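You operate a simulated robot arm through the tools that you are given. There is no shell and no other tool. Be economical: measure what you need, move in short steps, check, and stop when the job is done.

You run a simulated two-armed robot. Do the job below in one go: nothing can be reset, and whatever is moved stays where it is left.

## Task
Stop the fan, swap the grey filter cartridge for the white one and restart it.
Fine: grey one stands on the turntable; switch ends at fan. Set down upright: grey filter cartridge.

The check looks at the end state, three seconds after you hand in, the way a careful person would. Anything else that was tipped, shoved, dropped, spilled or broken makes it a failure.

## Robot
Two 7-joint arms with two-finger parallel grippers on one trunk, on a base that drives. Base frame: it is fixed to the floor where the robot stands at the start and does not move with it; the origin is under the middle of the robot, x ahead of it, y to its left, z up. Readings come in cm, degrees, newtons and seconds.
The left shoulder is at the start at [5, 16.8, 120.7], the right one opposite. With the tool pointing down near the work surface each hand reaches from about 10 to 66 cm from the robot's upright axis, wherever it stands, measured 20 degrees to its own side. Places, roughly: black booth switch [50, 10, 90]; filter socket [60, -110, 90]; grey filter cartridge [75, -100, 100]; plate of the booth turntable [60, -60, 90]. Payload 1.57 kg a hand.
Tool frame (each hand has its own): the origin (TCP) lies between the finger pads and is the grasp point; the fingertips stand 3 cm ahead of it; z points along the fingers, y is the line along which they close. The gripper opens to 8 cm. The fingers are 1.7 cm wide and 1.2 cm thick; the gripper's body (4 by 8.2 cm) begins 8 cm behind the TCP.
Orientation is told as [roll, pitch, yaw] about the base's x, y, z axes, in that order, counted from this pose: with the fingers straight down and closing along the base's y, the tool's x points along the base's -x, its y along +y and its z along -z.

## Interface
- The arms move only by the tool apply_moves. It takes "left_steps", "right_steps" or both (then of equal length, played together; a hand with none holds still); each is a list of rows, each a list of 7 numbers: the turn, a rotation vector about the base's x, y, z in rad, then the shift along the base's x, y, z in cm, then the opening, from 0 (shut) to 1 (fully open). In form: [[ax, ay, az, dx, dy, dz, gripper], ...]. A call has 1 to 10 rows; each row is the pose to reach, as a shift and turn from the pose commanded when the call began. A row lasts 0.2 s, in which the tool goes at most 5 cm and 8.6 degrees; a call with a longer step from one row to the next is refused whole, and so is a gripper value outside its range. A pose out of reach is approached as far as the arm can. The call stops where the force on the tool passes 40 N (or 10 N more than at its start, if that is more) or the arm is blocked; 0.2 s more then pass. The fingers move at their own pace (about 4.5 cm/s each) and stop on an object; they squeeze with about 28 N. The grip force told is the motor's: it shows also when the fingers shut on nothing. Time passes only in rows, and 0.2 s behind the last, so rows that repeat a pose let the fingers close. It gives the time, the measured TCP pose, the force on the tool (base axes), the opening and the grip force at its end, in the units of the frame above (readings bear some noise), with the torque about the TCP (base axes, N m) and any sound that the robot's microphone picked up.
- Cameras (640 x 400 px; columns grow to the right, rows downward): "scene" is now at [12.38, -2.67, 142.22]; the picture's right is [-0.28, -0.96, 0.00], its down [-0.48, 0.14, -0.86] and it looks along [0.83, -0.24, -0.50] (base axes); focal length 263 px, centre (320, 200). "left" rides on the left gripper at [7.2, 0.7, -12.2] in its tool frame; the picture's right is [-0.09, 1.00, 0.00], its down [-0.84, -0.08, -0.54] and it looks along [-0.54, -0.05, 0.84] (tool axes); focal length 238 px, centre (320, 200). "right" rides on the right gripper at [7.2, -0.7, -12.2] in its tool frame; the picture's right is [0.09, 1.00, 0.00], its down [-0.84, 0.08, -0.54] and it looks along [-0.54, 0.05, 0.84] (tool axes); focal length 238 px, centre (320, 200). There is no depth. A picture from a camera that has moved, and an enlarged one, comes with that camera's place and axes in the base frame and with its lens.
- grab_frame(camera): a new picture of that camera. No time passes.
- lift_body(by): slides the trunk up (or, below 0, down) by that many cm; the arms and the scene camera ride with it, the base frame stays. It gives what a move gives, with no picture.
- drive_base(legs): drives the robot by 1 to 6 legs, each [ahead, left, turn to the left] in cm, cm and degrees, along the robot's own axes; the way and the turn of a leg run together, so that a leg with both is an arc; at most 150 cm and 180 degrees a leg. The arms and the cameras ride along, it lands a little off, and it stops where it bumps. It gives what a move gives.
- head_to(pan, tilt): turns the head with the scene camera to pan (to the left, within 80 degrees either way) and tilt (down, from -29 to 69), counted from straight ahead of the robot. It gives what a move gives.
- enlarge(camera, box): a new picture of the part [left, top, right, bottom] of that camera's present view, enlarged. No time passes.
- job_done(): hands the job in; it is judged then, once.

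Work in short steps. Places have to be worked out from the pictures, the camera data and where the tool is seen: move nearer, look again, correct. Check each grasp and each placing, and mend what went wrong. You have 120 turns and 88 pictures in all, those below and enlarged ones among them. Open the grippers and draw the arms clear of the work before you hand the job in, unless the task says otherwise; then end with one line.

The tools are called after "Emit:" by a JSON object that holds its "api" and its "payload". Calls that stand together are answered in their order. apply_moves: Moves the arms, as the interface text tells. Its arguments: {"type":"object","properties":{"left_steps":{"type":"array"},"right_steps":{"type":"array"}},"required":[]} The other tools are called the same way: lift_body (by) slides the trunk up or down; drive_base (legs) drives the base; head_to (pan, tilt) turns the head that bears the scene camera; grab_frame (camera) takes a picture; enlarge (camera, box) takes an enlarged picture of a part of a camera's view; job_done () hands the job in.

At the start:

```text
clock: 0.0
left_eef_pos: [34.78, 0.61, 127.31]
left_ee_rot: [0.0, 0.1, 0.0]
left_force: [-0.2, -0.1, -0.4]
left_moment: [-0.01, -0.02, -0.01]
left_opening: 8.0
left_gripper_force: 0.1
right_eef_pos: [31.75, -35.19, 126.75]
right_ee_rot: [0.1, 0.0, 0.0]
right_force: [0.2, -0.1, -0.4]
right_moment: [0.01, -0.01, 0.0]
right_opening: 7.99
right_gripper_force: 0.0
trunk travel left (down, up): [-37.5, 6.8]
robot x, y, heading: [0.13, 0.15, -0.1]
head pan, tilt: [-16.4, 30.3]
```

scene: 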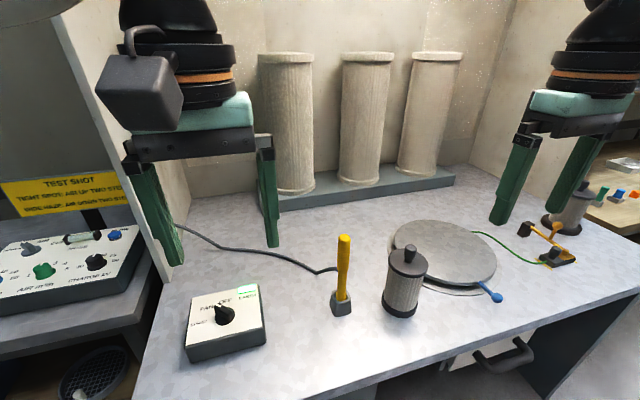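
right: 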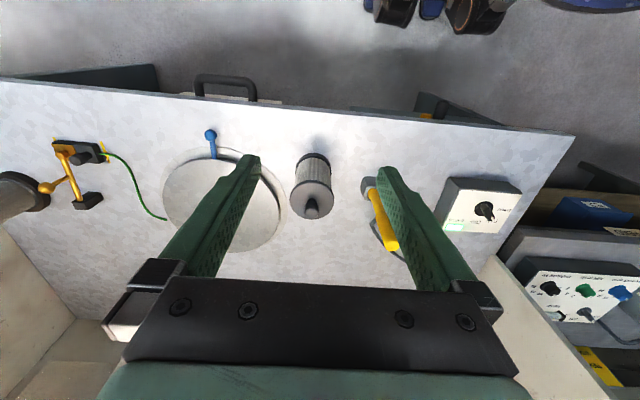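
left: 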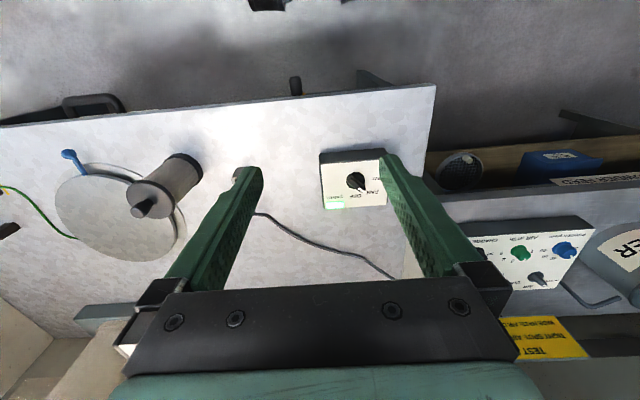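

I start by looking closely at the switch and the objects on the bench.

Emit:
{"api": "enlarge", "payload": {"camera": "scene", "box": [160, 220, 320, 370]}}

Emit:
{"api": "enlarge", "payload": {"camera": "scene", "box": [320, 180, 640, 380]}}

Emit:
{"api": "head_to", "payload": {"pan": -55, "tilt": 25}}

Emit:
{"api": "grab_frame", "payload": {"camera": "scene"}}

```text
2.67 times, centred on (240, 295) of scene
camera zoom: at [12.38, -2.67, 142.22], right [-0.28, -0.96, 0.0], down [-0.48, 0.14, -0.86], along [0.83, -0.24, -0.5], focal length 701 px, centre (533, -53)
```

zoom: 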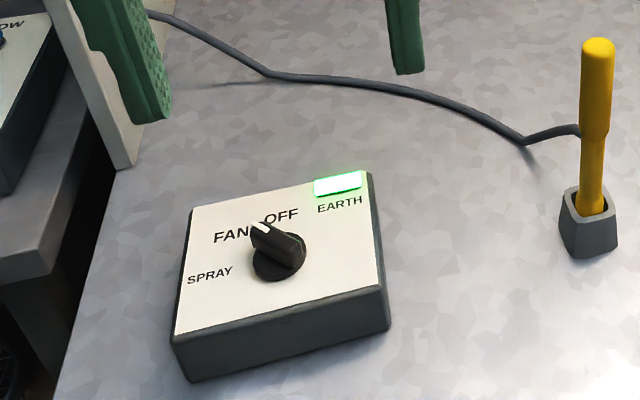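

```text
2.00 times, centred on (480, 280) of scene
camera zoom: at [12.38, -2.67, 142.22], right [-0.28, -0.96, 0.0], down [-0.48, 0.14, -0.86], along [0.83, -0.24, -0.5], focal length 526 px, centre (0, 40)
```

zoom: 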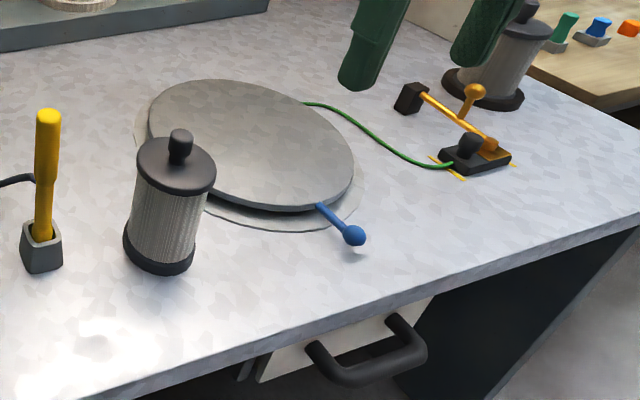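

```text
clock: 1.1
left_eef_pos: [34.77, 0.67, 127.42]
left_ee_rot: [-0.1, 0.0, 0.0]
left_force: [0.1, 0.1, -0.1]
left_moment: [-0.01, 0.0, 0.01]
left_opening: 8.01
left_gripper_force: 0.1
right_eef_pos: [31.79, -35.19, 126.89]
right_ee_rot: [0.1, 0.1, 0.1]
right_force: [0.0, 0.2, 0.4]
right_moment: [0.01, -0.02, 0.01]
right_opening: 8.03
right_gripper_force: 0.1
trunk travel left (down, up): [-37.5, 6.8]
robot x, y, heading: [0.06, 0.09, -0.0]
head pan, tilt: [-55.0, 25.0]
```

```text
82 pictures are left
camera scene: at [9.01, -7.66, 143.06], right [-0.82, -0.57, 0.0], down [-0.24, 0.35, -0.91], along [0.52, -0.74, -0.42], focal length 263 px, centre (320, 200)
```

scene: 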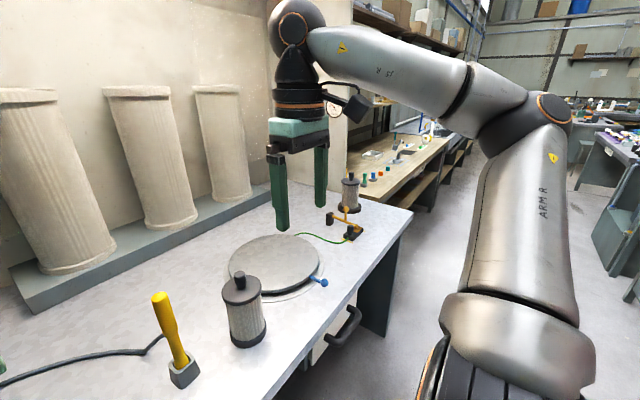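

The switch appears at about [50, 6.5]; the free (white?) cartridge stands at about [46, -32]. I'll look at the switch with the left camera and the socket from afar.

Emit:
{"api": "enlarge", "payload": {"camera": "left", "box": [300, 130, 420, 220]}}

Emit:
{"api": "enlarge", "payload": {"camera": "scene", "box": [270, 160, 430, 260]}}

```text
4.44 times, centred on (360, 175) of left
camera zoom: at [27.62, 1.51, 139.46], right [0.09, 1.0, 0.0], down [0.84, -0.08, 0.54], along [0.54, -0.05, -0.84], focal length 1059 px, centre (142, 311)
```

zoom: 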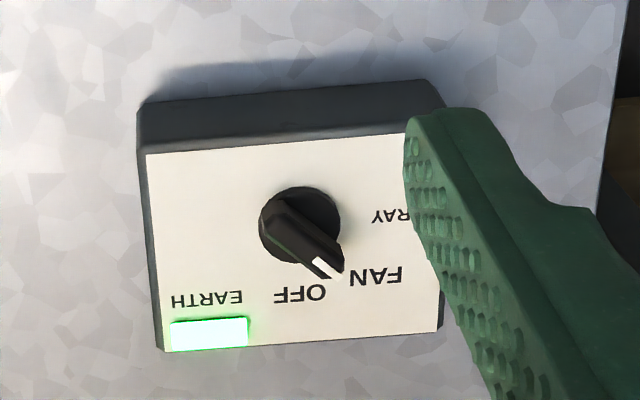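

```text
4.00 times, centred on (350, 210) of scene
camera zoom: at [9.01, -7.66, 143.06], right [-0.82, -0.57, 0.0], down [-0.24, 0.35, -0.91], along [0.52, -0.74, -0.42], focal length 1052 px, centre (200, 160)
```

zoom: 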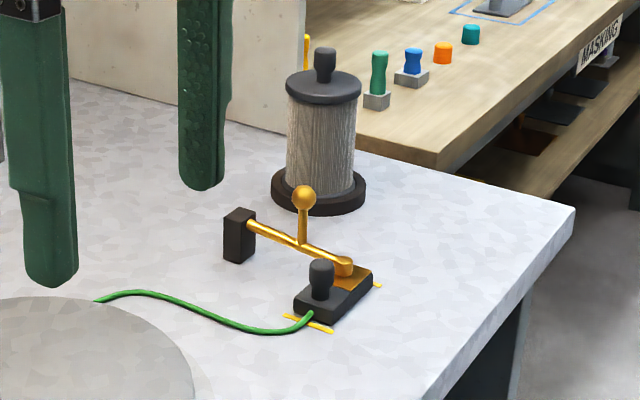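

The pointer sits between FAN and OFF in perspective, so I bring the left hand above the switch for a closer look.

Emit:
{"api": "apply_moves", "payload": {"left_steps": [[0, 0, 0, 3, 1, -3, 1], [0, 0, 0, 6, 2.2, -6, 1], [0, 0, 0, 9, 3.4, -9, 1], [0, 0, 0, 12, 4.6, -12, 1], [0, 0, 0, 15, 5.5, -14, 1], [0, 0, 0, 15, 5.5, -14, 1]]}}

Emit:
{"api": "grab_frame", "payload": {"camera": "left"}}

```text
clock: 2.5
left_eef_pos: [49.6, 6.12, 113.3]
left_ee_rot: [0.0, 0.0, 0.1]
left_force: [0.2, 1.0, 0.2]
left_moment: [-0.02, 0.06, 0.01]
left_opening: 8.01
left_gripper_force: 0.1
right_eef_pos: [31.66, -35.18, 126.78]
right_ee_rot: [0.0, 0.0, 0.0]
right_force: [-0.5, -0.1, -0.1]
right_moment: [0.0, 0.02, 0.01]
right_opening: 7.99
right_gripper_force: 0.1
trunk travel left (down, up): [-37.5, 6.8]
robot x, y, heading: [-0.07, -0.15, -0.1]
head pan, tilt: [-55.0, 25.0]
```

```text
79 pictures are left
camera left: at [42.53, 7.07, 125.37], right [0.09, 1.0, 0.0], down [0.84, -0.08, 0.54], along [0.54, -0.05, -0.84], focal length 238 px, centre (320, 200)
```

left: 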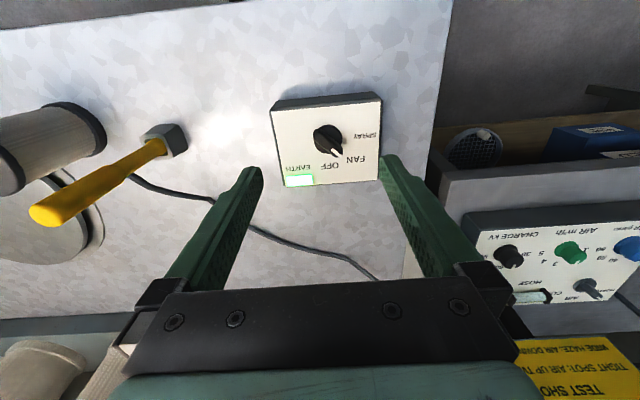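

Emit:
{"api": "enlarge", "payload": {"camera": "left", "box": [260, 85, 396, 195]}}

```text
3.64 times, centred on (328, 140) of left
camera zoom: at [42.53, 7.07, 125.37], right [0.09, 1.0, 0.0], down [0.84, -0.08, 0.54], along [0.54, -0.05, -0.84], focal length 867 px, centre (291, 418)
```

zoom: 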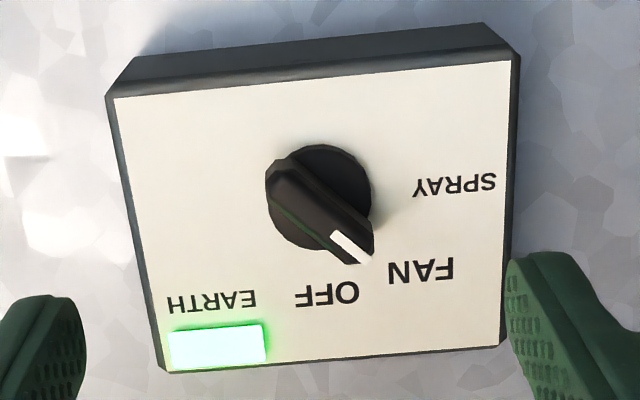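

The pointer is at FAN (about 47° from +x toward +y in base frame), OFF at about 0°. I yaw the left hand 47° and come above the knob at about [53, 7].

Emit:
{"api": "apply_moves", "payload": {"left_steps": [[0, 0, 0.14, 1, 0.2, -1, 1], [0, 0, 0.28, 2, 0.5, -3, 1], [0, 0, 0.42, 3, 0.8, -5, 1], [0, 0, 0.56, 3.3, 0.9, -7, 1], [0, 0, 0.7, 3.3, 0.9, -9, 1], [0, 0, 0.82, 3.3, 0.9, -9, 0.7], [0, 0, 0.82, 3.3, 0.9, -9, 0.6]]}}

Emit:
{"api": "grab_frame", "payload": {"camera": "left"}}

Emit:
{"api": "head_to", "payload": {"pan": 8, "tilt": 42}}

Emit:
{"api": "grab_frame", "payload": {"camera": "scene"}}

```text
clock: 4.0
left_eef_pos: [53.0, 7.03, 104.44]
left_ee_rot: [0.0, -0.1, 47.1]
left_force: [-0.2, 0.1, -0.1]
left_moment: [-0.01, 0.02, 0.03]
left_opening: 4.79
left_gripper_force: 0.1
right_eef_pos: [31.74, -35.16, 126.72]
right_ee_rot: [0.1, 0.0, 0.0]
right_force: [0.2, 0.2, 0.0]
right_moment: [0.01, 0.03, -0.03]
right_opening: 8.0
right_gripper_force: 0.1
trunk travel left (down, up): [-37.5, 6.8]
robot x, y, heading: [-0.29, 0.37, -0.3]
head pan, tilt: [-55.0, 25.0]
```

```text
77 pictures are left
camera left: at [47.74, 2.36, 116.56], right [-0.67, 0.75, 0.0], down [0.63, 0.56, 0.54], along [0.4, 0.36, -0.84], focal length 238 px, centre (320, 200)
```

left: 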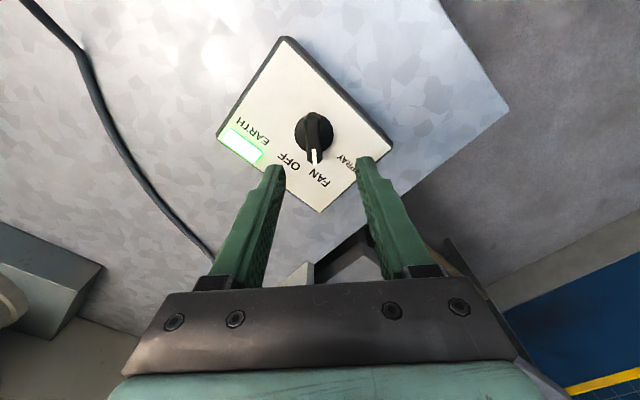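

```text
clock: 5.4
left_eef_pos: [52.95, 7.01, 104.43]
left_ee_rot: [0.0, 0.1, 47.0]
left_force: [-0.3, -0.4, 0.0]
left_moment: [0.0, 0.0, 0.0]
left_opening: 4.84
left_gripper_force: 0.1
right_eef_pos: [31.79, -35.17, 126.93]
right_ee_rot: [0.1, 0.0, 0.0]
right_force: [0.8, -0.1, 0.0]
right_moment: [-0.02, -0.03, -0.02]
right_opening: 8.0
right_gripper_force: 0.0
trunk travel left (down, up): [-37.5, 6.8]
robot x, y, heading: [0.11, -0.37, -0.2]
head pan, tilt: [8.0, 42.0]
```

```text
76 pictures are left
camera scene: at [12.0, 1.04, 140.44], right [0.14, -0.99, 0.0], down [-0.66, -0.09, -0.74], along [0.74, 0.1, -0.67], focal length 263 px, centre (320, 200)
```

scene: 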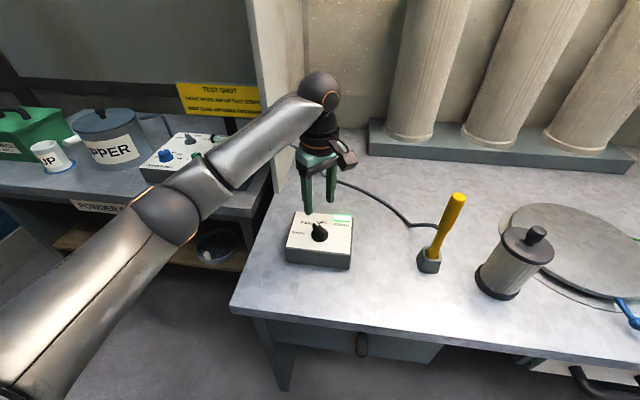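

Triangulating the views puts the knob at about [53, 6.7, 93]. I lower to z≈98 and check.

Emit:
{"api": "apply_moves", "payload": {"left_steps": [[0, 0, 0, 0, -0.2, -3, 0.6], [0, 0, 0, 0, -0.3, -6, 0.6], [0, 0, 0, 0, -0.3, -6.5, 0.6]]}}

Emit:
{"api": "grab_frame", "payload": {"camera": "left"}}

Emit:
{"api": "enlarge", "payload": {"camera": "scene", "box": [270, 170, 370, 280]}}

```text
clock: 6.2
left_eef_pos: [52.95, 6.77, 97.82]
left_ee_rot: [0.0, 0.0, 47.0]
left_force: [0.4, 0.3, 0.7]
left_moment: [-0.01, 0.0, -0.01]
left_opening: 4.81
left_gripper_force: 0.1
right_eef_pos: [31.75, -35.19, 126.78]
right_ee_rot: [0.0, 0.0, 0.0]
right_force: [0.0, -1.1, 0.1]
right_moment: [0.0, 0.01, 0.0]
right_opening: 8.01
right_gripper_force: 0.0
trunk travel left (down, up): [-37.5, 6.8]
robot x, y, heading: [0.3, 0.56, -0.0]
head pan, tilt: [8.0, 42.0]
```

```text
75 pictures are left
camera left: at [47.69, 2.15, 109.99], right [-0.67, 0.75, 0.0], down [0.63, 0.56, 0.54], along [0.41, 0.36, -0.84], focal length 238 px, centre (320, 200)
```

left: 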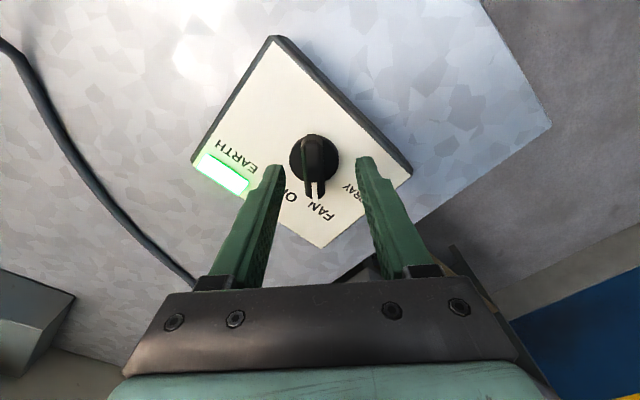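

```text
3.64 times, centred on (320, 225) of scene
camera zoom: at [12.0, 1.05, 140.44], right [0.14, -0.99, 0.0], down [-0.66, -0.09, -0.74], along [0.74, 0.1, -0.67], focal length 956 px, centre (320, 109)
```

zoom: 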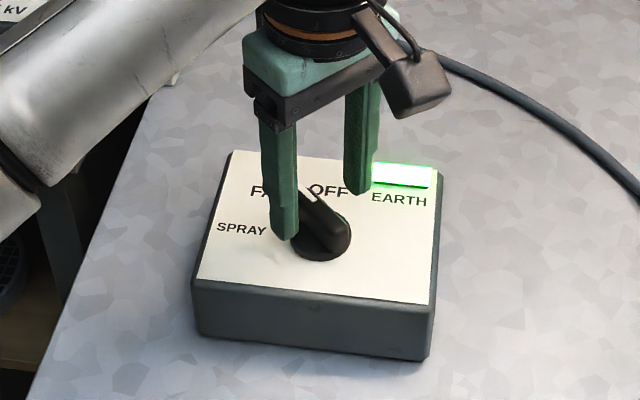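

The knob lies on the tool axis within half a cm, slightly left in the picture. I correct and lower 1.7 cm.

Emit:
{"api": "apply_moves", "payload": {"left_steps": [[0, 0, 0, 0.2, -0.3, -1, 0.6], [0, 0, 0, 0.2, -0.3, -1.7, 0.6], [0, 0, 0, 0.2, -0.3, -1.7, 0.6]]}}

Emit:
{"api": "enlarge", "payload": {"camera": "left", "box": [240, 100, 400, 200]}}

Emit:
{"api": "enlarge", "payload": {"camera": "scene", "box": [280, 190, 360, 270]}}

```text
clock: 7.0
left_eef_pos: [53.31, 6.61, 96.09]
left_ee_rot: [0.0, 0.1, 47.1]
left_force: [-0.2, -0.5, 0.4]
left_moment: [0.0, -0.02, 0.01]
left_opening: 4.81
left_gripper_force: 0.0
right_eef_pos: [31.92, -35.14, 126.74]
right_ee_rot: [0.1, 0.0, -0.1]
right_force: [-0.1, -0.4, 0.1]
right_moment: [-0.02, 0.0, 0.02]
right_opening: 8.01
right_gripper_force: 0.0
trunk travel left (down, up): [-37.5, 6.8]
robot x, y, heading: [-0.23, -0.42, 0.1]
head pan, tilt: [8.0, 42.0]
```

```text
4.00 times, centred on (320, 150) of left
camera zoom: at [47.9, 1.84, 108.22], right [-0.67, 0.75, 0.0], down [0.63, 0.56, 0.54], along [0.4, 0.36, -0.84], focal length 953 px, centre (320, 400)
```

zoom: 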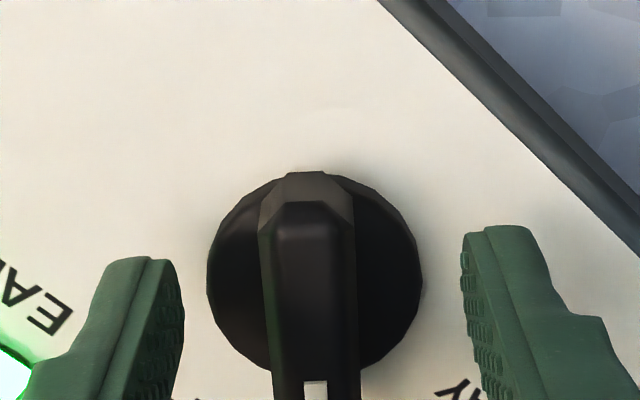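

```text
5.00 times, centred on (320, 230) of scene
camera zoom: at [12.0, 1.04, 140.44], right [0.14, -0.99, 0.0], down [-0.66, -0.09, -0.74], along [0.74, 0.1, -0.67], focal length 1315 px, centre (320, 50)
```

zoom: 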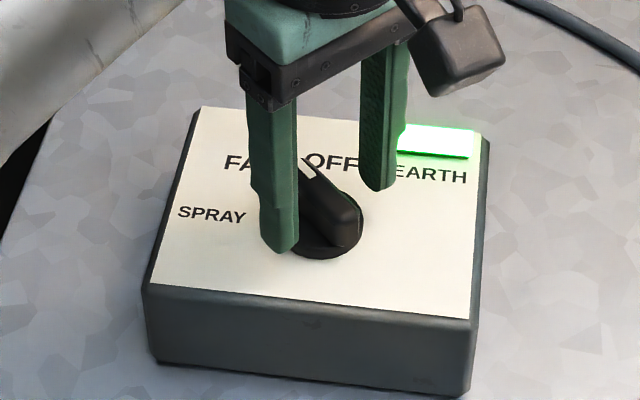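

Well aligned. I lower 0.8 cm more and close on the ridge.

Emit:
{"api": "apply_moves", "payload": {"left_steps": [[0, 0, 0, 0, 0, -0.8, 0.6], [0, 0, 0, 0, 0, -0.8, 0.4], [0, 0, 0, 0, 0, -0.8, 0.2], [0, 0, 0, 0, 0, -0.8, 0], [0, 0, 0, 0, 0, -0.8, 0]]}}

Emit:
{"api": "enlarge", "payload": {"camera": "scene", "box": [280, 190, 360, 270]}}

```text
clock: 8.2
left_eef_pos: [53.41, 6.35, 95.29]
left_ee_rot: [-0.1, -0.1, 46.9]
left_force: [13.9, -7.2, 0.0]
left_moment: [0.05, 0.05, -0.18]
left_opening: 1.58
left_gripper_force: 28.0
right_eef_pos: [31.86, -35.23, 126.73]
right_ee_rot: [0.0, 0.1, 0.0]
right_force: [-0.8, -0.9, 0.0]
right_moment: [0.01, -0.01, -0.03]
right_opening: 8.01
right_gripper_force: 0.1
trunk travel left (down, up): [-37.5, 6.8]
robot x, y, heading: [0.01, -0.18, -0.0]
head pan, tilt: [8.0, 42.0]
```

```text
5.00 times, centred on (320, 230) of scene
camera zoom: at [12.18, 0.95, 140.42], right [0.14, -0.99, 0.0], down [-0.66, -0.09, -0.74], along [0.73, 0.1, -0.67], focal length 1315 px, centre (320, 50)
```

zoom: 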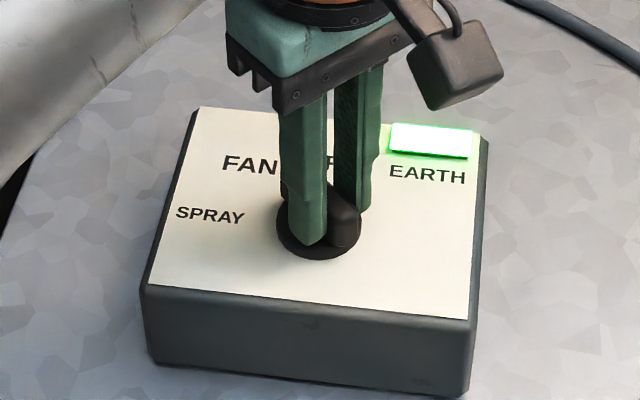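

Gripped (1.58 cm) with a small side force. I shift slightly to relieve and turn clockwise to OFF in small steps.

Emit:
{"api": "apply_moves", "payload": {"left_steps": [[0, 0, 0, 0.2, -0.15, 0, 0], [0, 0, -0.14, 0.2, -0.15, 0, 0], [0, 0, -0.28, 0.2, -0.15, 0, 0], [0, 0, -0.42, 0.2, -0.15, 0, 0], [0, 0, -0.56, 0.2, -0.15, 0, 0], [0, 0, -0.7, 0.2, -0.15, 0, 0], [0, 0, -0.8, 0.2, -0.15, 0, 0]]}}

Emit:
{"api": "enlarge", "payload": {"camera": "scene", "box": [280, 190, 360, 270]}}

```text
clock: 9.8
left_eef_pos: [53.2, 6.78, 95.34]
left_ee_rot: [0.4, 0.4, 1.3]
left_force: [-21.5, 26.5, 3.8]
left_moment: [0.1, -0.25, 0.19]
left_opening: 1.61
left_gripper_force: 31.2
right_eef_pos: [31.52, -34.9, 127.1]
right_ee_rot: [-0.1, -0.1, 0.1]
right_force: [0.5, -0.1, 0.5]
right_moment: [-0.02, -0.01, -0.02]
right_opening: 8.01
right_gripper_force: 0.1
trunk travel left (down, up): [-37.5, 6.8]
robot x, y, heading: [-0.12, -0.12, 0.0]
head pan, tilt: [8.0, 42.0]
```

```text
5.00 times, centred on (320, 230) of scene
camera zoom: at [11.7, 1.39, 140.47], right [0.14, -0.99, 0.0], down [-0.66, -0.1, -0.74], along [0.74, 0.1, -0.67], focal length 1315 px, centre (320, 50)
```

zoom: 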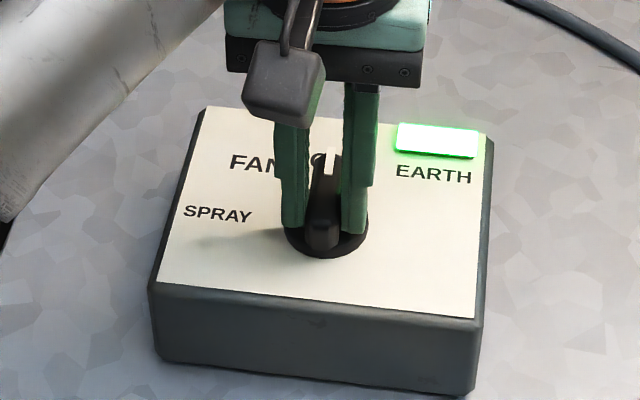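

The pointer is now at OFF. I open the fingers and rise.

Emit:
{"api": "apply_moves", "payload": {"left_steps": [[0, 0, 0, -0.2, 0.2, 0, 0.3], [0, 0, 0, -0.2, 0.2, 0, 0.5], [0, 0, 0, -0.2, 0.2, 0, 0.6], [0, 0, 0, -0.2, 0.2, 4, 0.6], [0, 0, 0, -0.2, 0.2, 8, 0.6], [0, 0, 0, -0.2, 0.2, 12, 0.6]]}}

Emit:
{"api": "enlarge", "payload": {"camera": "left", "box": [240, 60, 400, 200]}}

Emit:
{"api": "grab_frame", "payload": {"camera": "scene"}}

```text
clock: 11.2
left_eef_pos: [53.4, 6.48, 107.59]
left_ee_rot: [0.0, 0.0, 1.2]
left_force: [0.1, 0.2, -0.8]
left_moment: [0.0, -0.02, -0.01]
left_opening: 4.81
left_gripper_force: 0.0
right_eef_pos: [31.65, -35.17, 126.76]
right_ee_rot: [0.2, -0.1, 0.1]
right_force: [-0.2, -0.3, 0.3]
right_moment: [0.03, 0.0, -0.02]
right_opening: 8.0
right_gripper_force: 0.0
trunk travel left (down, up): [-37.5, 6.8]
robot x, y, heading: [0.03, 0.3, 0.1]
head pan, tilt: [8.0, 42.0]
```

```text
2.86 times, centred on (320, 130) of left
camera zoom: at [46.25, 7.26, 119.76], right [0.07, 1.0, 0.0], down [0.84, -0.06, 0.54], along [0.54, -0.04, -0.84], focal length 681 px, centre (320, 400)
```

zoom: 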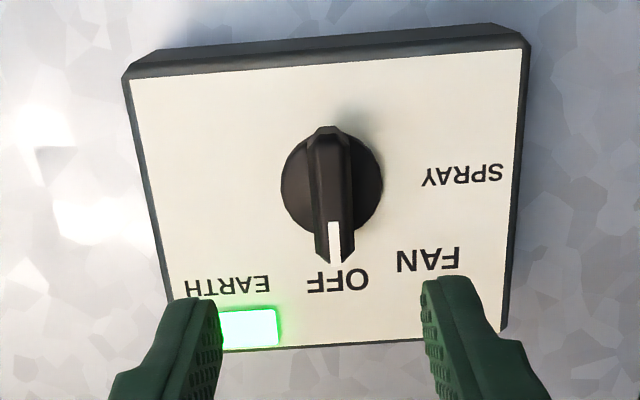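

```text
68 pictures are left
camera scene: at [11.96, 1.03, 140.44], right [0.14, -0.99, 0.0], down [-0.66, -0.09, -0.74], along [0.74, 0.1, -0.67], focal length 263 px, centre (320, 200)
```

scene: 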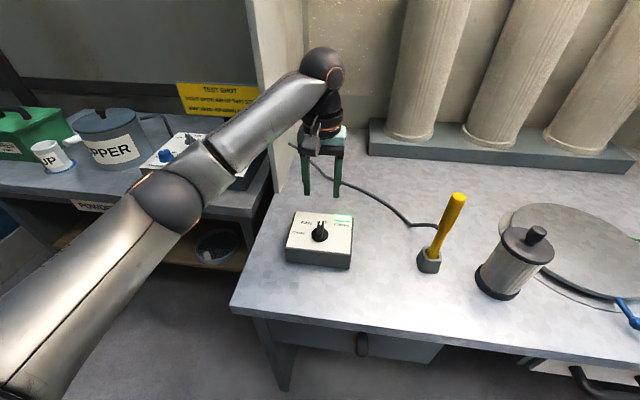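

The switch reads OFF. I withdraw the left hand and drive along the bench to the socket.

Emit:
{"api": "apply_moves", "payload": {"left_steps": [[0, 0, 0, 0, 0, 5, 1], [0, 0, 0, -2, -1, 9.5, 1], [0, 0, 0, -6, -2, 11.5, 1], [0, 0, 0, -10, -3, 13.5, 1], [0, 0, 0, -14, -4, 15.5, 1], [0, 0, 0, -18, -5, 17.5, 1]]}}

Emit:
{"api": "drive_base", "payload": {"legs": [[0, -70, 0]]}}

Emit:
{"api": "head_to", "payload": {"pan": -22, "tilt": 38}}

Emit:
{"api": "grab_frame", "payload": {"camera": "scene"}}

Emit:
{"api": "grab_frame", "payload": {"camera": "right"}}

```text
refused: row 2 steps farther than a row can; nothing moved
```

```text
clock: 14.5
left_eef_pos: [53.81, -18.64, 107.62]
left_ee_rot: [2.1, 0.0, 3.9]
left_force: [1.7, 20.5, 6.0]
left_moment: [0.49, -0.04, 0.06]
left_opening: 2.92
left_gripper_force: 0.0
right_eef_pos: [32.06, -62.39, 126.9]
right_ee_rot: [0.0, 0.0, 0.6]
right_force: [-0.5, 0.9, -0.8]
right_moment: [0.0, 0.0, 0.0]
right_opening: 7.99
right_gripper_force: 0.1
trunk travel left (down, up): [-37.5, 6.8]
robot x, y, heading: [-0.05, -28.17, 0.7]
head pan, tilt: [8.0, 42.0]
stopped in leg 1: the force on the tool passed its limit at 47 N (the readings are from after the stop); the commanded pose is now the measured one
```

```text
clock: 15.4
left_eef_pos: [53.77, -18.79, 107.73]
left_ee_rot: [1.9, 0.0, 3.6]
left_force: [1.6, 24.7, 7.0]
left_moment: [0.65, -0.05, 0.08]
left_opening: 2.58
left_gripper_force: 0.1
right_eef_pos: [32.09, -62.35, 126.95]
right_ee_rot: [-0.1, 0.0, 0.6]
right_force: [-0.7, -0.8, 0.6]
right_moment: [0.0, -0.01, 0.03]
right_opening: 7.99
right_gripper_force: 0.0
trunk travel left (down, up): [-37.5, 6.8]
robot x, y, heading: [0.08, -27.5, 0.6]
head pan, tilt: [-22.0, 38.0]
```

```text
67 pictures are left
camera scene: at [11.75, -30.68, 141.05], right [-0.37, -0.93, 0.0], down [-0.57, 0.22, -0.79], along [0.73, -0.29, -0.61], focal length 263 px, centre (320, 200)
```

scene: 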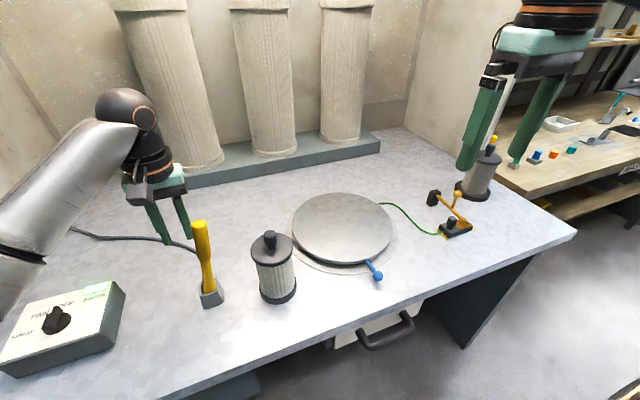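

```text
66 pictures are left
camera right: at [24.78, -63.02, 139.09], right [-0.1, 0.99, 0.0], down [0.84, 0.09, 0.54], along [0.54, 0.05, -0.84], focal length 238 px, centre (320, 200)
```

right: 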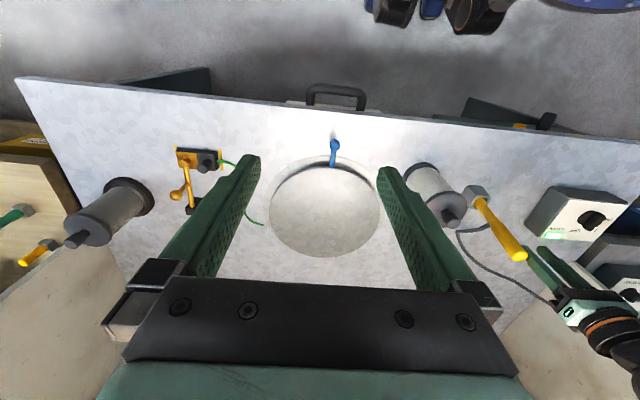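

My arm move was refused and the left hand drove into the yellow tool. I back the hand off to +y immediately, then look.

Emit:
{"api": "apply_moves", "payload": {"left_steps": [[0, 0, 0, 0, 1.5, 0, 0.32], [0, 0, 0, 0, 3, 0, 0.32], [0, 0, 0, 0, 5, 0, 0.32]]}}

Emit:
{"api": "enlarge", "payload": {"camera": "scene", "box": [90, 130, 330, 330]}}

```text
clock: 16.2
left_eef_pos: [53.76, -14.32, 107.58]
left_ee_rot: [1.5, 0.2, 3.2]
left_force: [0.4, 0.0, 1.0]
left_moment: [0.0, 0.0, 0.0]
left_opening: 2.58
left_gripper_force: 0.1
right_eef_pos: [31.98, -62.62, 126.81]
right_ee_rot: [0.0, 0.0, 0.6]
right_force: [-0.3, 0.2, -0.4]
right_moment: [-0.01, -0.01, -0.02]
right_opening: 8.01
right_gripper_force: 0.0
trunk travel left (down, up): [-37.5, 6.8]
robot x, y, heading: [0.01, -27.91, 0.3]
head pan, tilt: [-22.0, 38.0]
```

```text
2.00 times, centred on (210, 230) of scene
camera zoom: at [11.8, -30.99, 141.03], right [-0.37, -0.93, 0.0], down [-0.57, 0.23, -0.79], along [0.73, -0.29, -0.62], focal length 526 px, centre (540, 140)
```

zoom: 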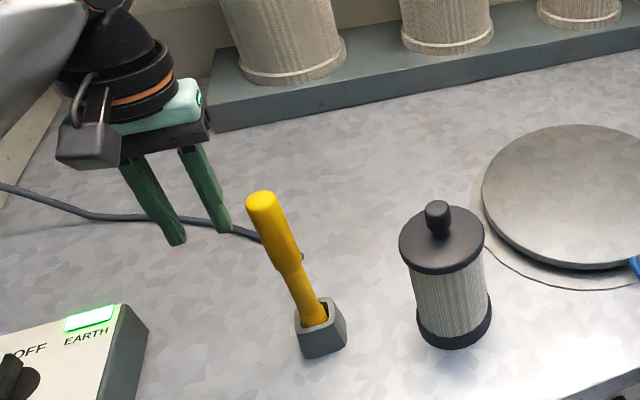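

The yellow tool is still vertical in its holder and at its place relative to the turntable. Now I raise the left hand and tuck it back, in legal steps.

Emit:
{"api": "apply_moves", "payload": {"left_steps": [[0, 0, 0, 0, 0, 4, 0.5], [0, 0, 0, 0, 0, 8, 0.7], [0, 0, 0, 0, 0, 12, 1], [0, 0, 0, 0, 0, 16, 1], [0, 0, 0, -3, 0, 19, 1], [0, 0, 0, -7, 0, 20, 1], [0, 0, 0, -11, 0, 20, 1], [0, 0, 0, -15, 0, 20, 1], [0, 0, 0, -19, 0, 20, 1]]}}

Emit:
{"api": "grab_frame", "payload": {"camera": "scene"}}

```text
clock: 18.2
left_eef_pos: [34.48, -14.32, 127.77]
left_ee_rot: [1.6, 0.1, 3.4]
left_force: [-1.0, -0.1, 0.2]
left_moment: [-0.05, 0.02, 0.01]
left_opening: 8.01
left_gripper_force: 0.0
right_eef_pos: [31.97, -62.55, 126.9]
right_ee_rot: [0.0, 0.1, 0.5]
right_force: [-0.1, -0.5, -0.3]
right_moment: [0.01, -0.01, -0.01]
right_opening: 8.02
right_gripper_force: 0.1
trunk travel left (down, up): [-37.5, 6.8]
robot x, y, heading: [-0.14, -27.65, 0.4]
head pan, tilt: [-22.0, 38.0]
```

```text
64 pictures are left
camera scene: at [11.74, -31.02, 141.04], right [-0.37, -0.93, 0.0], down [-0.57, 0.23, -0.79], along [0.73, -0.29, -0.62], focal length 263 px, centre (320, 200)
```

scene: 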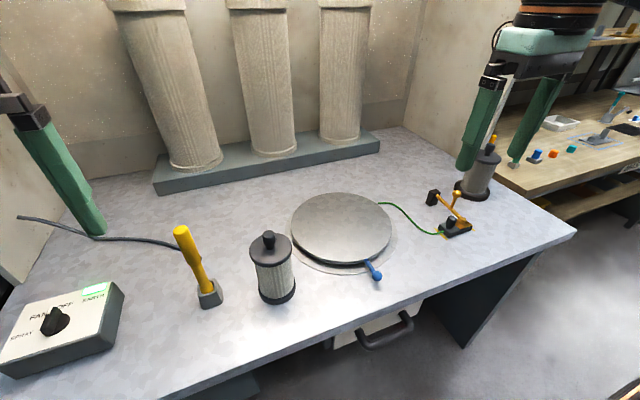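

Clear now. I drive 45 cm further right and look at the socket.

Emit:
{"api": "drive_base", "payload": {"legs": [[0, -45, 0]]}}

Emit:
{"api": "head_to", "payload": {"pan": -30, "tilt": 40}}

Emit:
{"api": "grab_frame", "payload": {"camera": "scene"}}

Emit:
{"api": "grab_frame", "payload": {"camera": "right"}}

```text
clock: 22.7
left_eef_pos: [34.99, -59.1, 127.74]
left_ee_rot: [1.7, 0.1, 3.7]
left_force: [-0.3, 0.2, 0.7]
left_moment: [0.0, -0.01, -0.01]
left_opening: 8.0
left_gripper_force: 0.1
right_eef_pos: [32.85, -107.42, 126.86]
right_ee_rot: [0.0, 0.0, 0.8]
right_force: [0.4, -0.1, -0.2]
right_moment: [0.03, 0.0, -0.02]
right_opening: 8.01
right_gripper_force: 0.0
trunk travel left (down, up): [-37.5, 6.8]
robot x, y, heading: [0.6, -72.75, 0.9]
head pan, tilt: [-22.0, 38.0]
```

```text
clock: 23.4
left_eef_pos: [34.92, -59.19, 127.79]
left_ee_rot: [1.7, 0.1, 3.6]
left_force: [-0.5, 0.3, 0.3]
left_moment: [-0.02, -0.01, 0.01]
left_opening: 8.02
left_gripper_force: 0.1
right_eef_pos: [32.75, -107.42, 126.75]
right_ee_rot: [0.1, 0.1, 0.8]
right_force: [-0.7, -0.2, 0.1]
right_moment: [-0.02, 0.0, 0.02]
right_opening: 8.01
right_gripper_force: 0.0
trunk travel left (down, up): [-37.5, 6.8]
robot x, y, heading: [0.83, -72.92, 0.7]
head pan, tilt: [-30.0, 40.0]
```

```text
63 pictures are left
camera scene: at [11.67, -76.97, 140.73], right [-0.49, -0.87, 0.0], down [-0.56, 0.31, -0.77], along [0.67, -0.37, -0.64], focal length 263 px, centre (320, 200)
```

scene: 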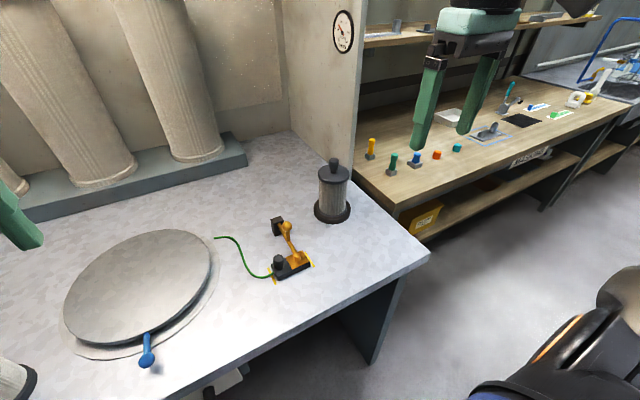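

```text
62 pictures are left
camera right: at [25.52, -108.2, 138.97], right [-0.11, 0.99, 0.0], down [0.84, 0.09, 0.54], along [0.54, 0.06, -0.84], focal length 238 px, centre (320, 200)
```

right: 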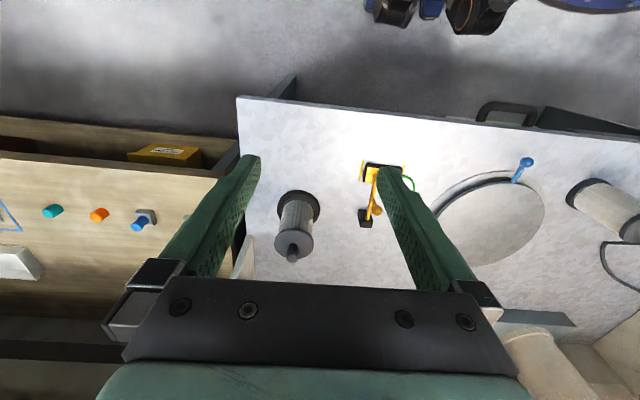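

Two views agree: the grey cartridge's knob top is at about [63.9, -110, 100.7], so the bench top lies near z≈84. I need to be nearer, so I check the clearance between my base and the bench.

Emit:
{"api": "head_to", "payload": {"pan": 0, "tilt": 69}}

Emit:
{"api": "grab_frame", "payload": {"camera": "scene"}}

```text
clock: 24.4
left_eef_pos: [35.03, -59.19, 127.7]
left_ee_rot: [1.7, 0.1, 3.5]
left_force: [0.1, -0.1, 0.1]
left_moment: [0.0, -0.02, -0.05]
left_opening: 7.99
left_gripper_force: 0.2
right_eef_pos: [32.67, -107.4, 126.83]
right_ee_rot: [-0.1, 0.0, 0.7]
right_force: [-1.1, -0.2, 0.5]
right_moment: [0.04, -0.02, -0.01]
right_opening: 8.02
right_gripper_force: 0.1
trunk travel left (down, up): [-37.5, 6.8]
robot x, y, heading: [0.54, -72.94, 0.7]
head pan, tilt: [0.0, 68.8]
```

```text
61 pictures are left
camera scene: at [9.84, -72.76, 137.12], right [0.01, -1.0, 0.0], down [-0.93, -0.01, -0.36], along [0.36, 0.0, -0.93], focal length 263 px, centre (320, 200)
```

scene: 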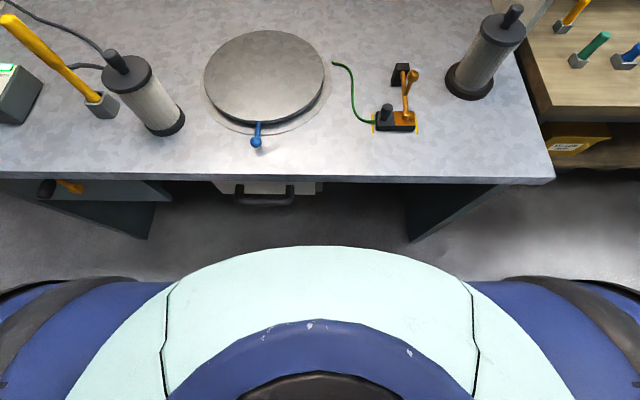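

The bench front is at x≈35.6 and my chest well behind it. I drive 5 cm ahead and 18 cm right, so the cartridge is about 60 cm off the right shoulder's line.

Emit:
{"api": "drive_base", "payload": {"legs": [[0, -18, 0], [5, 0, -0.7]]}}

Emit:
{"api": "head_to", "payload": {"pan": -20, "tilt": 45}}

Emit:
{"api": "grab_frame", "payload": {"camera": "scene"}}

Emit:
{"api": "grab_frame", "payload": {"camera": "right"}}

```text
clock: 27.1
left_eef_pos: [40.48, -77.93, 127.66]
left_ee_rot: [1.6, 0.0, 2.9]
left_force: [0.6, -0.2, -0.3]
left_moment: [0.0, 0.02, 0.01]
left_opening: 8.0
left_gripper_force: 0.1
right_eef_pos: [37.48, -126.12, 126.71]
right_ee_rot: [0.0, 0.0, 0.0]
right_force: [0.1, -0.4, -0.3]
right_moment: [0.03, 0.01, 0.0]
right_opening: 7.99
right_gripper_force: 0.0
trunk travel left (down, up): [-37.5, 6.8]
robot x, y, heading: [5.39, -91.1, 0.1]
head pan, tilt: [0.0, 68.8]
```

```text
clock: 28.0
left_eef_pos: [40.36, -77.93, 127.74]
left_ee_rot: [1.7, 0.0, 2.9]
left_force: [-0.1, 0.1, 0.9]
left_moment: [0.01, -0.01, -0.03]
left_opening: 8.0
left_gripper_force: 0.0
right_eef_pos: [37.68, -126.11, 126.81]
right_ee_rot: [-0.1, 0.0, 0.1]
right_force: [0.7, -0.2, -0.6]
right_moment: [0.01, 0.0, 0.0]
right_opening: 8.01
right_gripper_force: 0.1
trunk travel left (down, up): [-37.5, 6.8]
robot x, y, heading: [5.48, -91.3, -0.0]
head pan, tilt: [-20.0, 45.0]
```

```text
60 pictures are left
camera scene: at [17.11, -93.97, 140.0], right [-0.34, -0.94, 0.0], down [-0.67, 0.24, -0.71], along [0.66, -0.24, -0.71], focal length 263 px, centre (320, 200)
```

scene: 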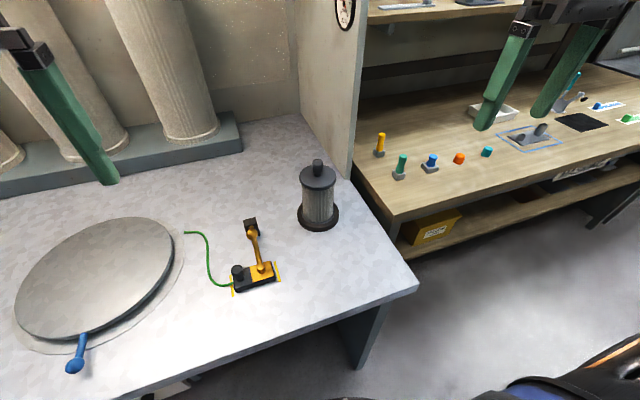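

```text
59 pictures are left
camera right: at [30.27, -126.84, 138.97], right [-0.09, 1.0, 0.0], down [0.84, 0.08, 0.54], along [0.54, 0.05, -0.84], focal length 238 px, centre (320, 200)
```

right: 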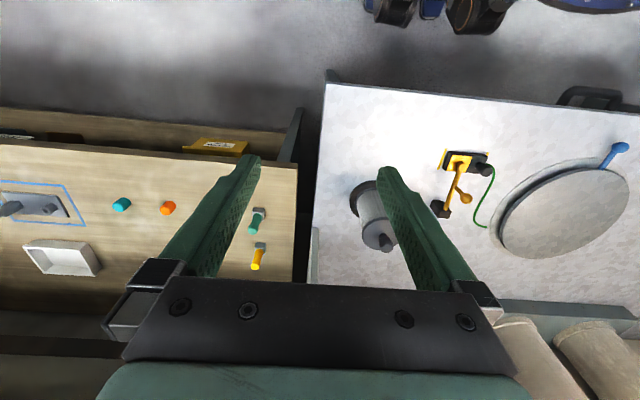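

The grey cartridge's knob is at about [64, -110.7, 102]. I move the right hand above it at z≈114.

Emit:
{"api": "apply_moves", "payload": {"right_steps": [[0, 0, 0, 3.5, 2, -0.5, 1], [0, 0, 0, 7, 4, -1.5, 1], [0, 0, 0, 10.5, 6, -3, 1], [0, 0, 0, 14, 8, -4.5, 1], [0, 0, 0, 17.5, 10, -6, 1], [0, 0, 0, 21, 12, -8, 1], [0, 0, 0, 24, 14, -10, 1], [0, 0, 0, 26.4, 15.4, -12, 1], [0, 0, 0, 26.4, 15.4, -12, 1]]}}

Emit:
{"api": "grab_frame", "payload": {"camera": "right"}}

Emit:
{"api": "enlarge", "payload": {"camera": "scene", "box": [220, 110, 400, 290]}}

```text
clock: 30.0
left_eef_pos: [40.31, -77.84, 127.95]
left_ee_rot: [1.6, 0.2, 2.9]
left_force: [0.5, 0.0, 0.0]
left_moment: [0.06, 0.03, 0.0]
left_opening: 8.0
left_gripper_force: 0.0
right_eef_pos: [58.52, -114.09, 114.24]
right_ee_rot: [0.0, 0.0, 0.1]
right_force: [-0.6, -0.1, 0.5]
right_moment: [-0.02, 0.01, 0.0]
right_opening: 8.0
right_gripper_force: 0.0
right hand out of reach, approached as far as the arm can: row 6, 7, 8, 9
trunk travel left (down, up): [-37.5, 6.8]
robot x, y, heading: [6.04, -91.07, 0.0]
head pan, tilt: [-20.0, 45.0]
```

```text
58 pictures are left
camera right: at [51.27, -114.76, 126.3], right [-0.09, 1.0, 0.0], down [0.84, 0.08, 0.54], along [0.54, 0.05, -0.84], focal length 238 px, centre (320, 200)
```

right: 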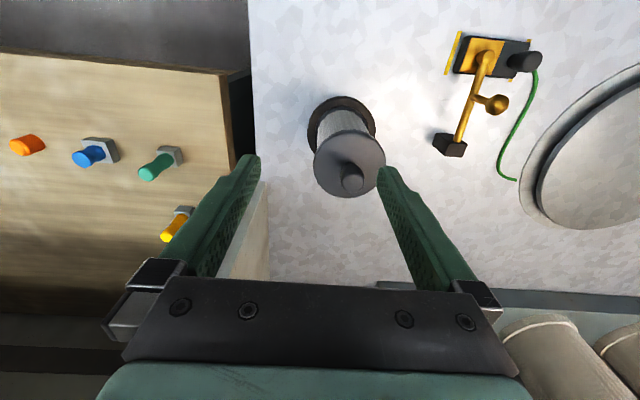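

```text
2.22 times, centred on (310, 200) of scene
camera zoom: at [17.09, -93.97, 140.01], right [-0.34, -0.94, 0.0], down [-0.66, 0.24, -0.71], along [0.66, -0.24, -0.71], focal length 584 px, centre (342, 200)
```

zoom: 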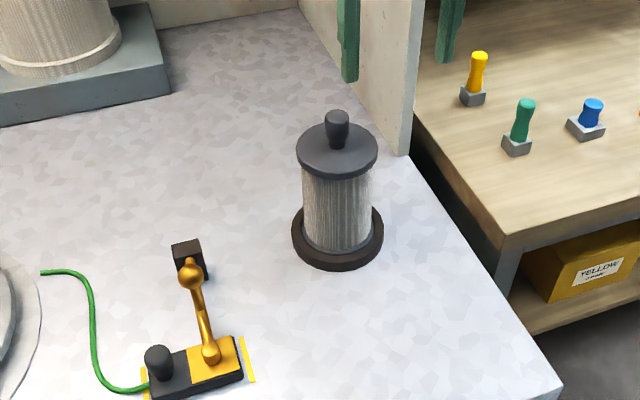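

The reach falls 5 cm short at this height. I raise the trunk fully and edge the base 5 cm ahead.

Emit:
{"api": "lift_body", "payload": {"by": 6.5}}

Emit:
{"api": "drive_base", "payload": {"legs": [[5, 0, 0]]}}

Emit:
{"api": "grab_frame", "payload": {"camera": "right"}}

```text
clock: 31.0
left_eef_pos: [40.44, -77.84, 134.04]
left_ee_rot: [1.6, 0.1, 2.9]
left_force: [-0.6, 0.0, -0.2]
left_moment: [0.0, 0.01, 0.0]
left_opening: 8.03
left_gripper_force: 0.0
right_eef_pos: [58.51, -114.12, 120.72]
right_ee_rot: [0.0, 0.1, 0.2]
right_force: [-0.1, 0.1, -0.5]
right_moment: [0.0, -0.02, 0.03]
right_opening: 8.01
right_gripper_force: 0.0
trunk travel left (down, up): [-44.0, 0.3]
robot x, y, heading: [5.94, -91.16, -0.0]
head pan, tilt: [-20.0, 45.0]
```

```text
clock: 32.0
left_eef_pos: [45.58, -77.86, 134.2]
left_ee_rot: [1.7, 0.1, 2.8]
left_force: [0.9, -0.4, -0.6]
left_moment: [0.0, 0.03, -0.02]
left_opening: 8.02
left_gripper_force: 0.1
right_eef_pos: [63.7, -114.19, 120.63]
right_ee_rot: [0.1, 0.0, 0.1]
right_force: [-0.2, -0.8, -0.6]
right_moment: [0.0, 0.05, 0.01]
right_opening: 8.02
right_gripper_force: 0.1
trunk travel left (down, up): [-44.0, 0.3]
robot x, y, heading: [10.65, -91.19, -0.1]
head pan, tilt: [-20.0, 45.0]
```

```text
56 pictures are left
camera right: at [56.37, -114.77, 132.78], right [-0.09, 1.0, 0.0], down [0.84, 0.08, 0.54], along [0.54, 0.05, -0.84], focal length 238 px, centre (320, 200)
```

right: 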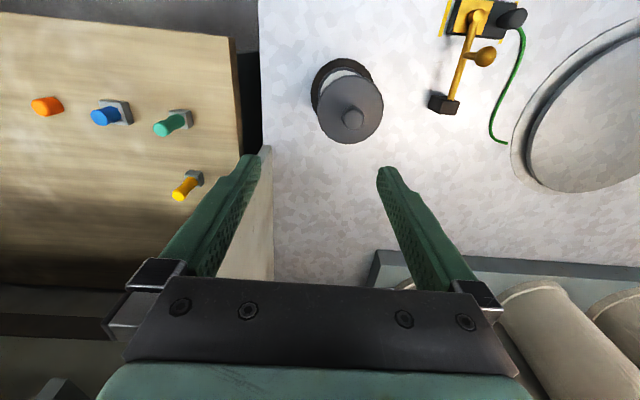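

The knob is at about [63.6, -109.9]. I first send a zero move, since the last command was out of reach.

Emit:
{"api": "apply_moves", "payload": {"right_steps": [[0, 0, 0, 0, 0, 0, 1], [0, 0, 0, 0, 0, 0, 1]]}}

```text
clock: 32.6
left_eef_pos: [45.44, -77.92, 134.26]
left_ee_rot: [1.6, 0.1, 2.8]
left_force: [0.0, -0.6, 0.1]
left_moment: [-0.01, -0.02, 0.03]
left_opening: 8.01
left_gripper_force: 0.0
right_eef_pos: [63.44, -114.06, 120.8]
right_ee_rot: [0.2, 0.1, 0.1]
right_force: [0.5, -1.5, -0.1]
right_moment: [-0.01, -0.03, -0.04]
right_opening: 8.03
right_gripper_force: 0.1
trunk travel left (down, up): [-44.0, 0.3]
robot x, y, heading: [10.67, -91.33, 0.3]
head pan, tilt: [-20.0, 45.0]
```

It holds. I shift 4.2 cm in y and come down to z≈107.

Emit:
{"api": "apply_moves", "payload": {"right_steps": [[0, 0, 0, 0, 2.2, -3, 1], [0, 0, 0, 0, 4.2, -6, 1], [0, 0, 0, 0, 4.2, -10, 1], [0, 0, 0, 0, 4.2, -13.5, 1], [0, 0, 0, 0, 4.2, -13.5, 1]]}}

Emit:
{"api": "grab_frame", "payload": {"camera": "right"}}

Emit:
{"api": "grab_frame", "payload": {"camera": "scene"}}

```text
clock: 33.8
left_eef_pos: [45.33, -77.87, 134.21]
left_ee_rot: [1.8, 0.1, 2.7]
left_force: [0.7, 0.1, -0.7]
left_moment: [-0.02, -0.01, 0.01]
left_opening: 7.99
left_gripper_force: 0.1
right_eef_pos: [61.26, -111.9, 108.2]
right_ee_rot: [0.2, -0.1, 0.1]
right_force: [0.1, 0.0, 0.5]
right_moment: [0.0, 0.0, 0.02]
right_opening: 7.99
right_gripper_force: 0.1
right hand out of reach, approached as far as the arm can: row 1, 2, 3, 4, 5
trunk travel left (down, up): [-44.0, 0.3]
robot x, y, heading: [10.29, -91.1, 0.1]
head pan, tilt: [-20.0, 45.0]
```

```text
55 pictures are left
camera right: at [54.0, -112.51, 120.24], right [-0.09, 1.0, 0.0], down [0.84, 0.08, 0.54], along [0.54, 0.05, -0.84], focal length 238 px, centre (320, 200)
```

right: 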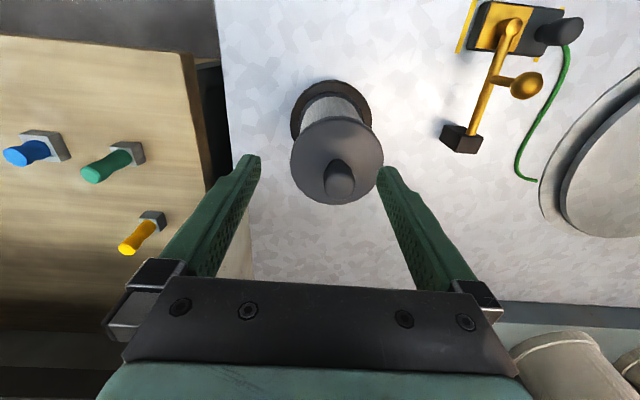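

```text
54 pictures are left
camera scene: at [22.08, -93.97, 146.51], right [-0.34, -0.94, 0.0], down [-0.66, 0.24, -0.71], along [0.66, -0.24, -0.71], focal length 263 px, centre (320, 200)
```

scene: 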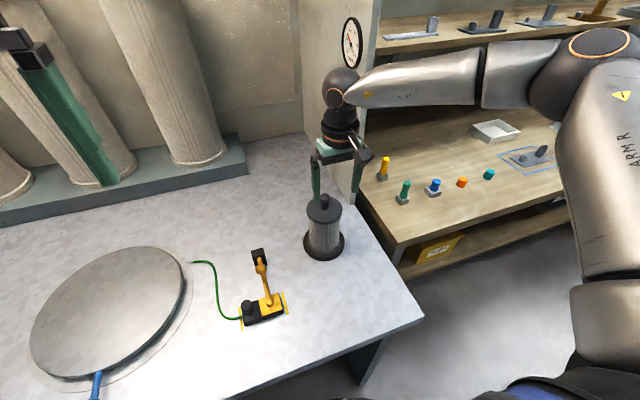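

The arm geometry suggests this should be reachable at this height; I try a small correction again from here.

Emit:
{"api": "apply_moves", "payload": {"right_steps": [[0, 0, 0, 0.8, 0.7, 0, 1], [0, 0, 0, 1.6, 1.4, 0, 1], [0, 0, 0, 2.3, 2, 0, 1], [0, 0, 0, 2.3, 2, 0, 1], [0, 0, 0, 2.3, 2, 0, 1]]}}

```text
clock: 35.0
left_eef_pos: [45.34, -77.93, 134.2]
left_ee_rot: [1.7, 0.1, 2.7]
left_force: [0.2, -0.1, -0.6]
left_moment: [0.0, 0.0, -0.02]
left_opening: 8.01
left_gripper_force: 0.1
right_eef_pos: [61.31, -111.57, 108.9]
right_ee_rot: [0.1, -0.1, 0.1]
right_force: [0.3, 0.5, 0.4]
right_moment: [0.0, -0.02, 0.01]
right_opening: 7.98
right_gripper_force: 0.0
right hand out of reach, approached as far as the arm can: row 1, 2, 3, 4, 5
trunk travel left (down, up): [-44.0, 0.3]
robot x, y, heading: [10.92, -90.95, -0.1]
head pan, tilt: [-20.0, 45.0]
```

The arm stays short. Before driving closer I check clearance at the base by tilting the left hand's camera back toward the floor.

Emit:
{"api": "apply_moves", "payload": {"left_steps": [[0, 0.14, 0, 0, 0, 0, 1], [0, 0.28, 0, 0, 0, 0, 1], [0, 0.42, 0, 0, 0, 0, 1]]}}

Emit:
{"api": "grab_frame", "payload": {"camera": "left"}}

```text
clock: 35.8
left_eef_pos: [45.3, -78.11, 134.33]
left_ee_rot: [2.9, 24.1, 3.1]
left_force: [-0.1, 1.1, 0.5]
left_moment: [0.02, 0.0, -0.02]
left_opening: 8.0
left_gripper_force: 0.1
right_eef_pos: [61.23, -111.7, 108.84]
right_ee_rot: [0.1, -0.1, 0.1]
right_force: [-0.2, -0.3, 0.4]
right_moment: [0.01, -0.03, 0.01]
right_opening: 7.99
right_gripper_force: 0.1
trunk travel left (down, up): [-44.0, 0.3]
robot x, y, heading: [10.56, -91.22, 0.2]
head pan, tilt: [-20.0, 45.0]
```

```text
53 pictures are left
camera left: at [43.77, -77.84, 148.3], right [0.05, 1.0, 0.01], down [0.99, -0.05, 0.15], along [0.15, 0.0, -0.99], focal length 238 px, centre (320, 200)
```

left: 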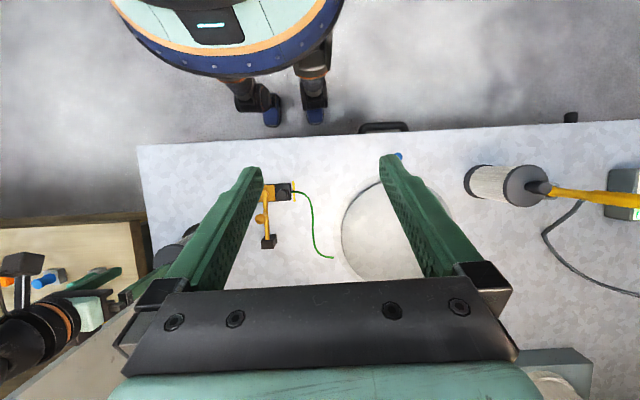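

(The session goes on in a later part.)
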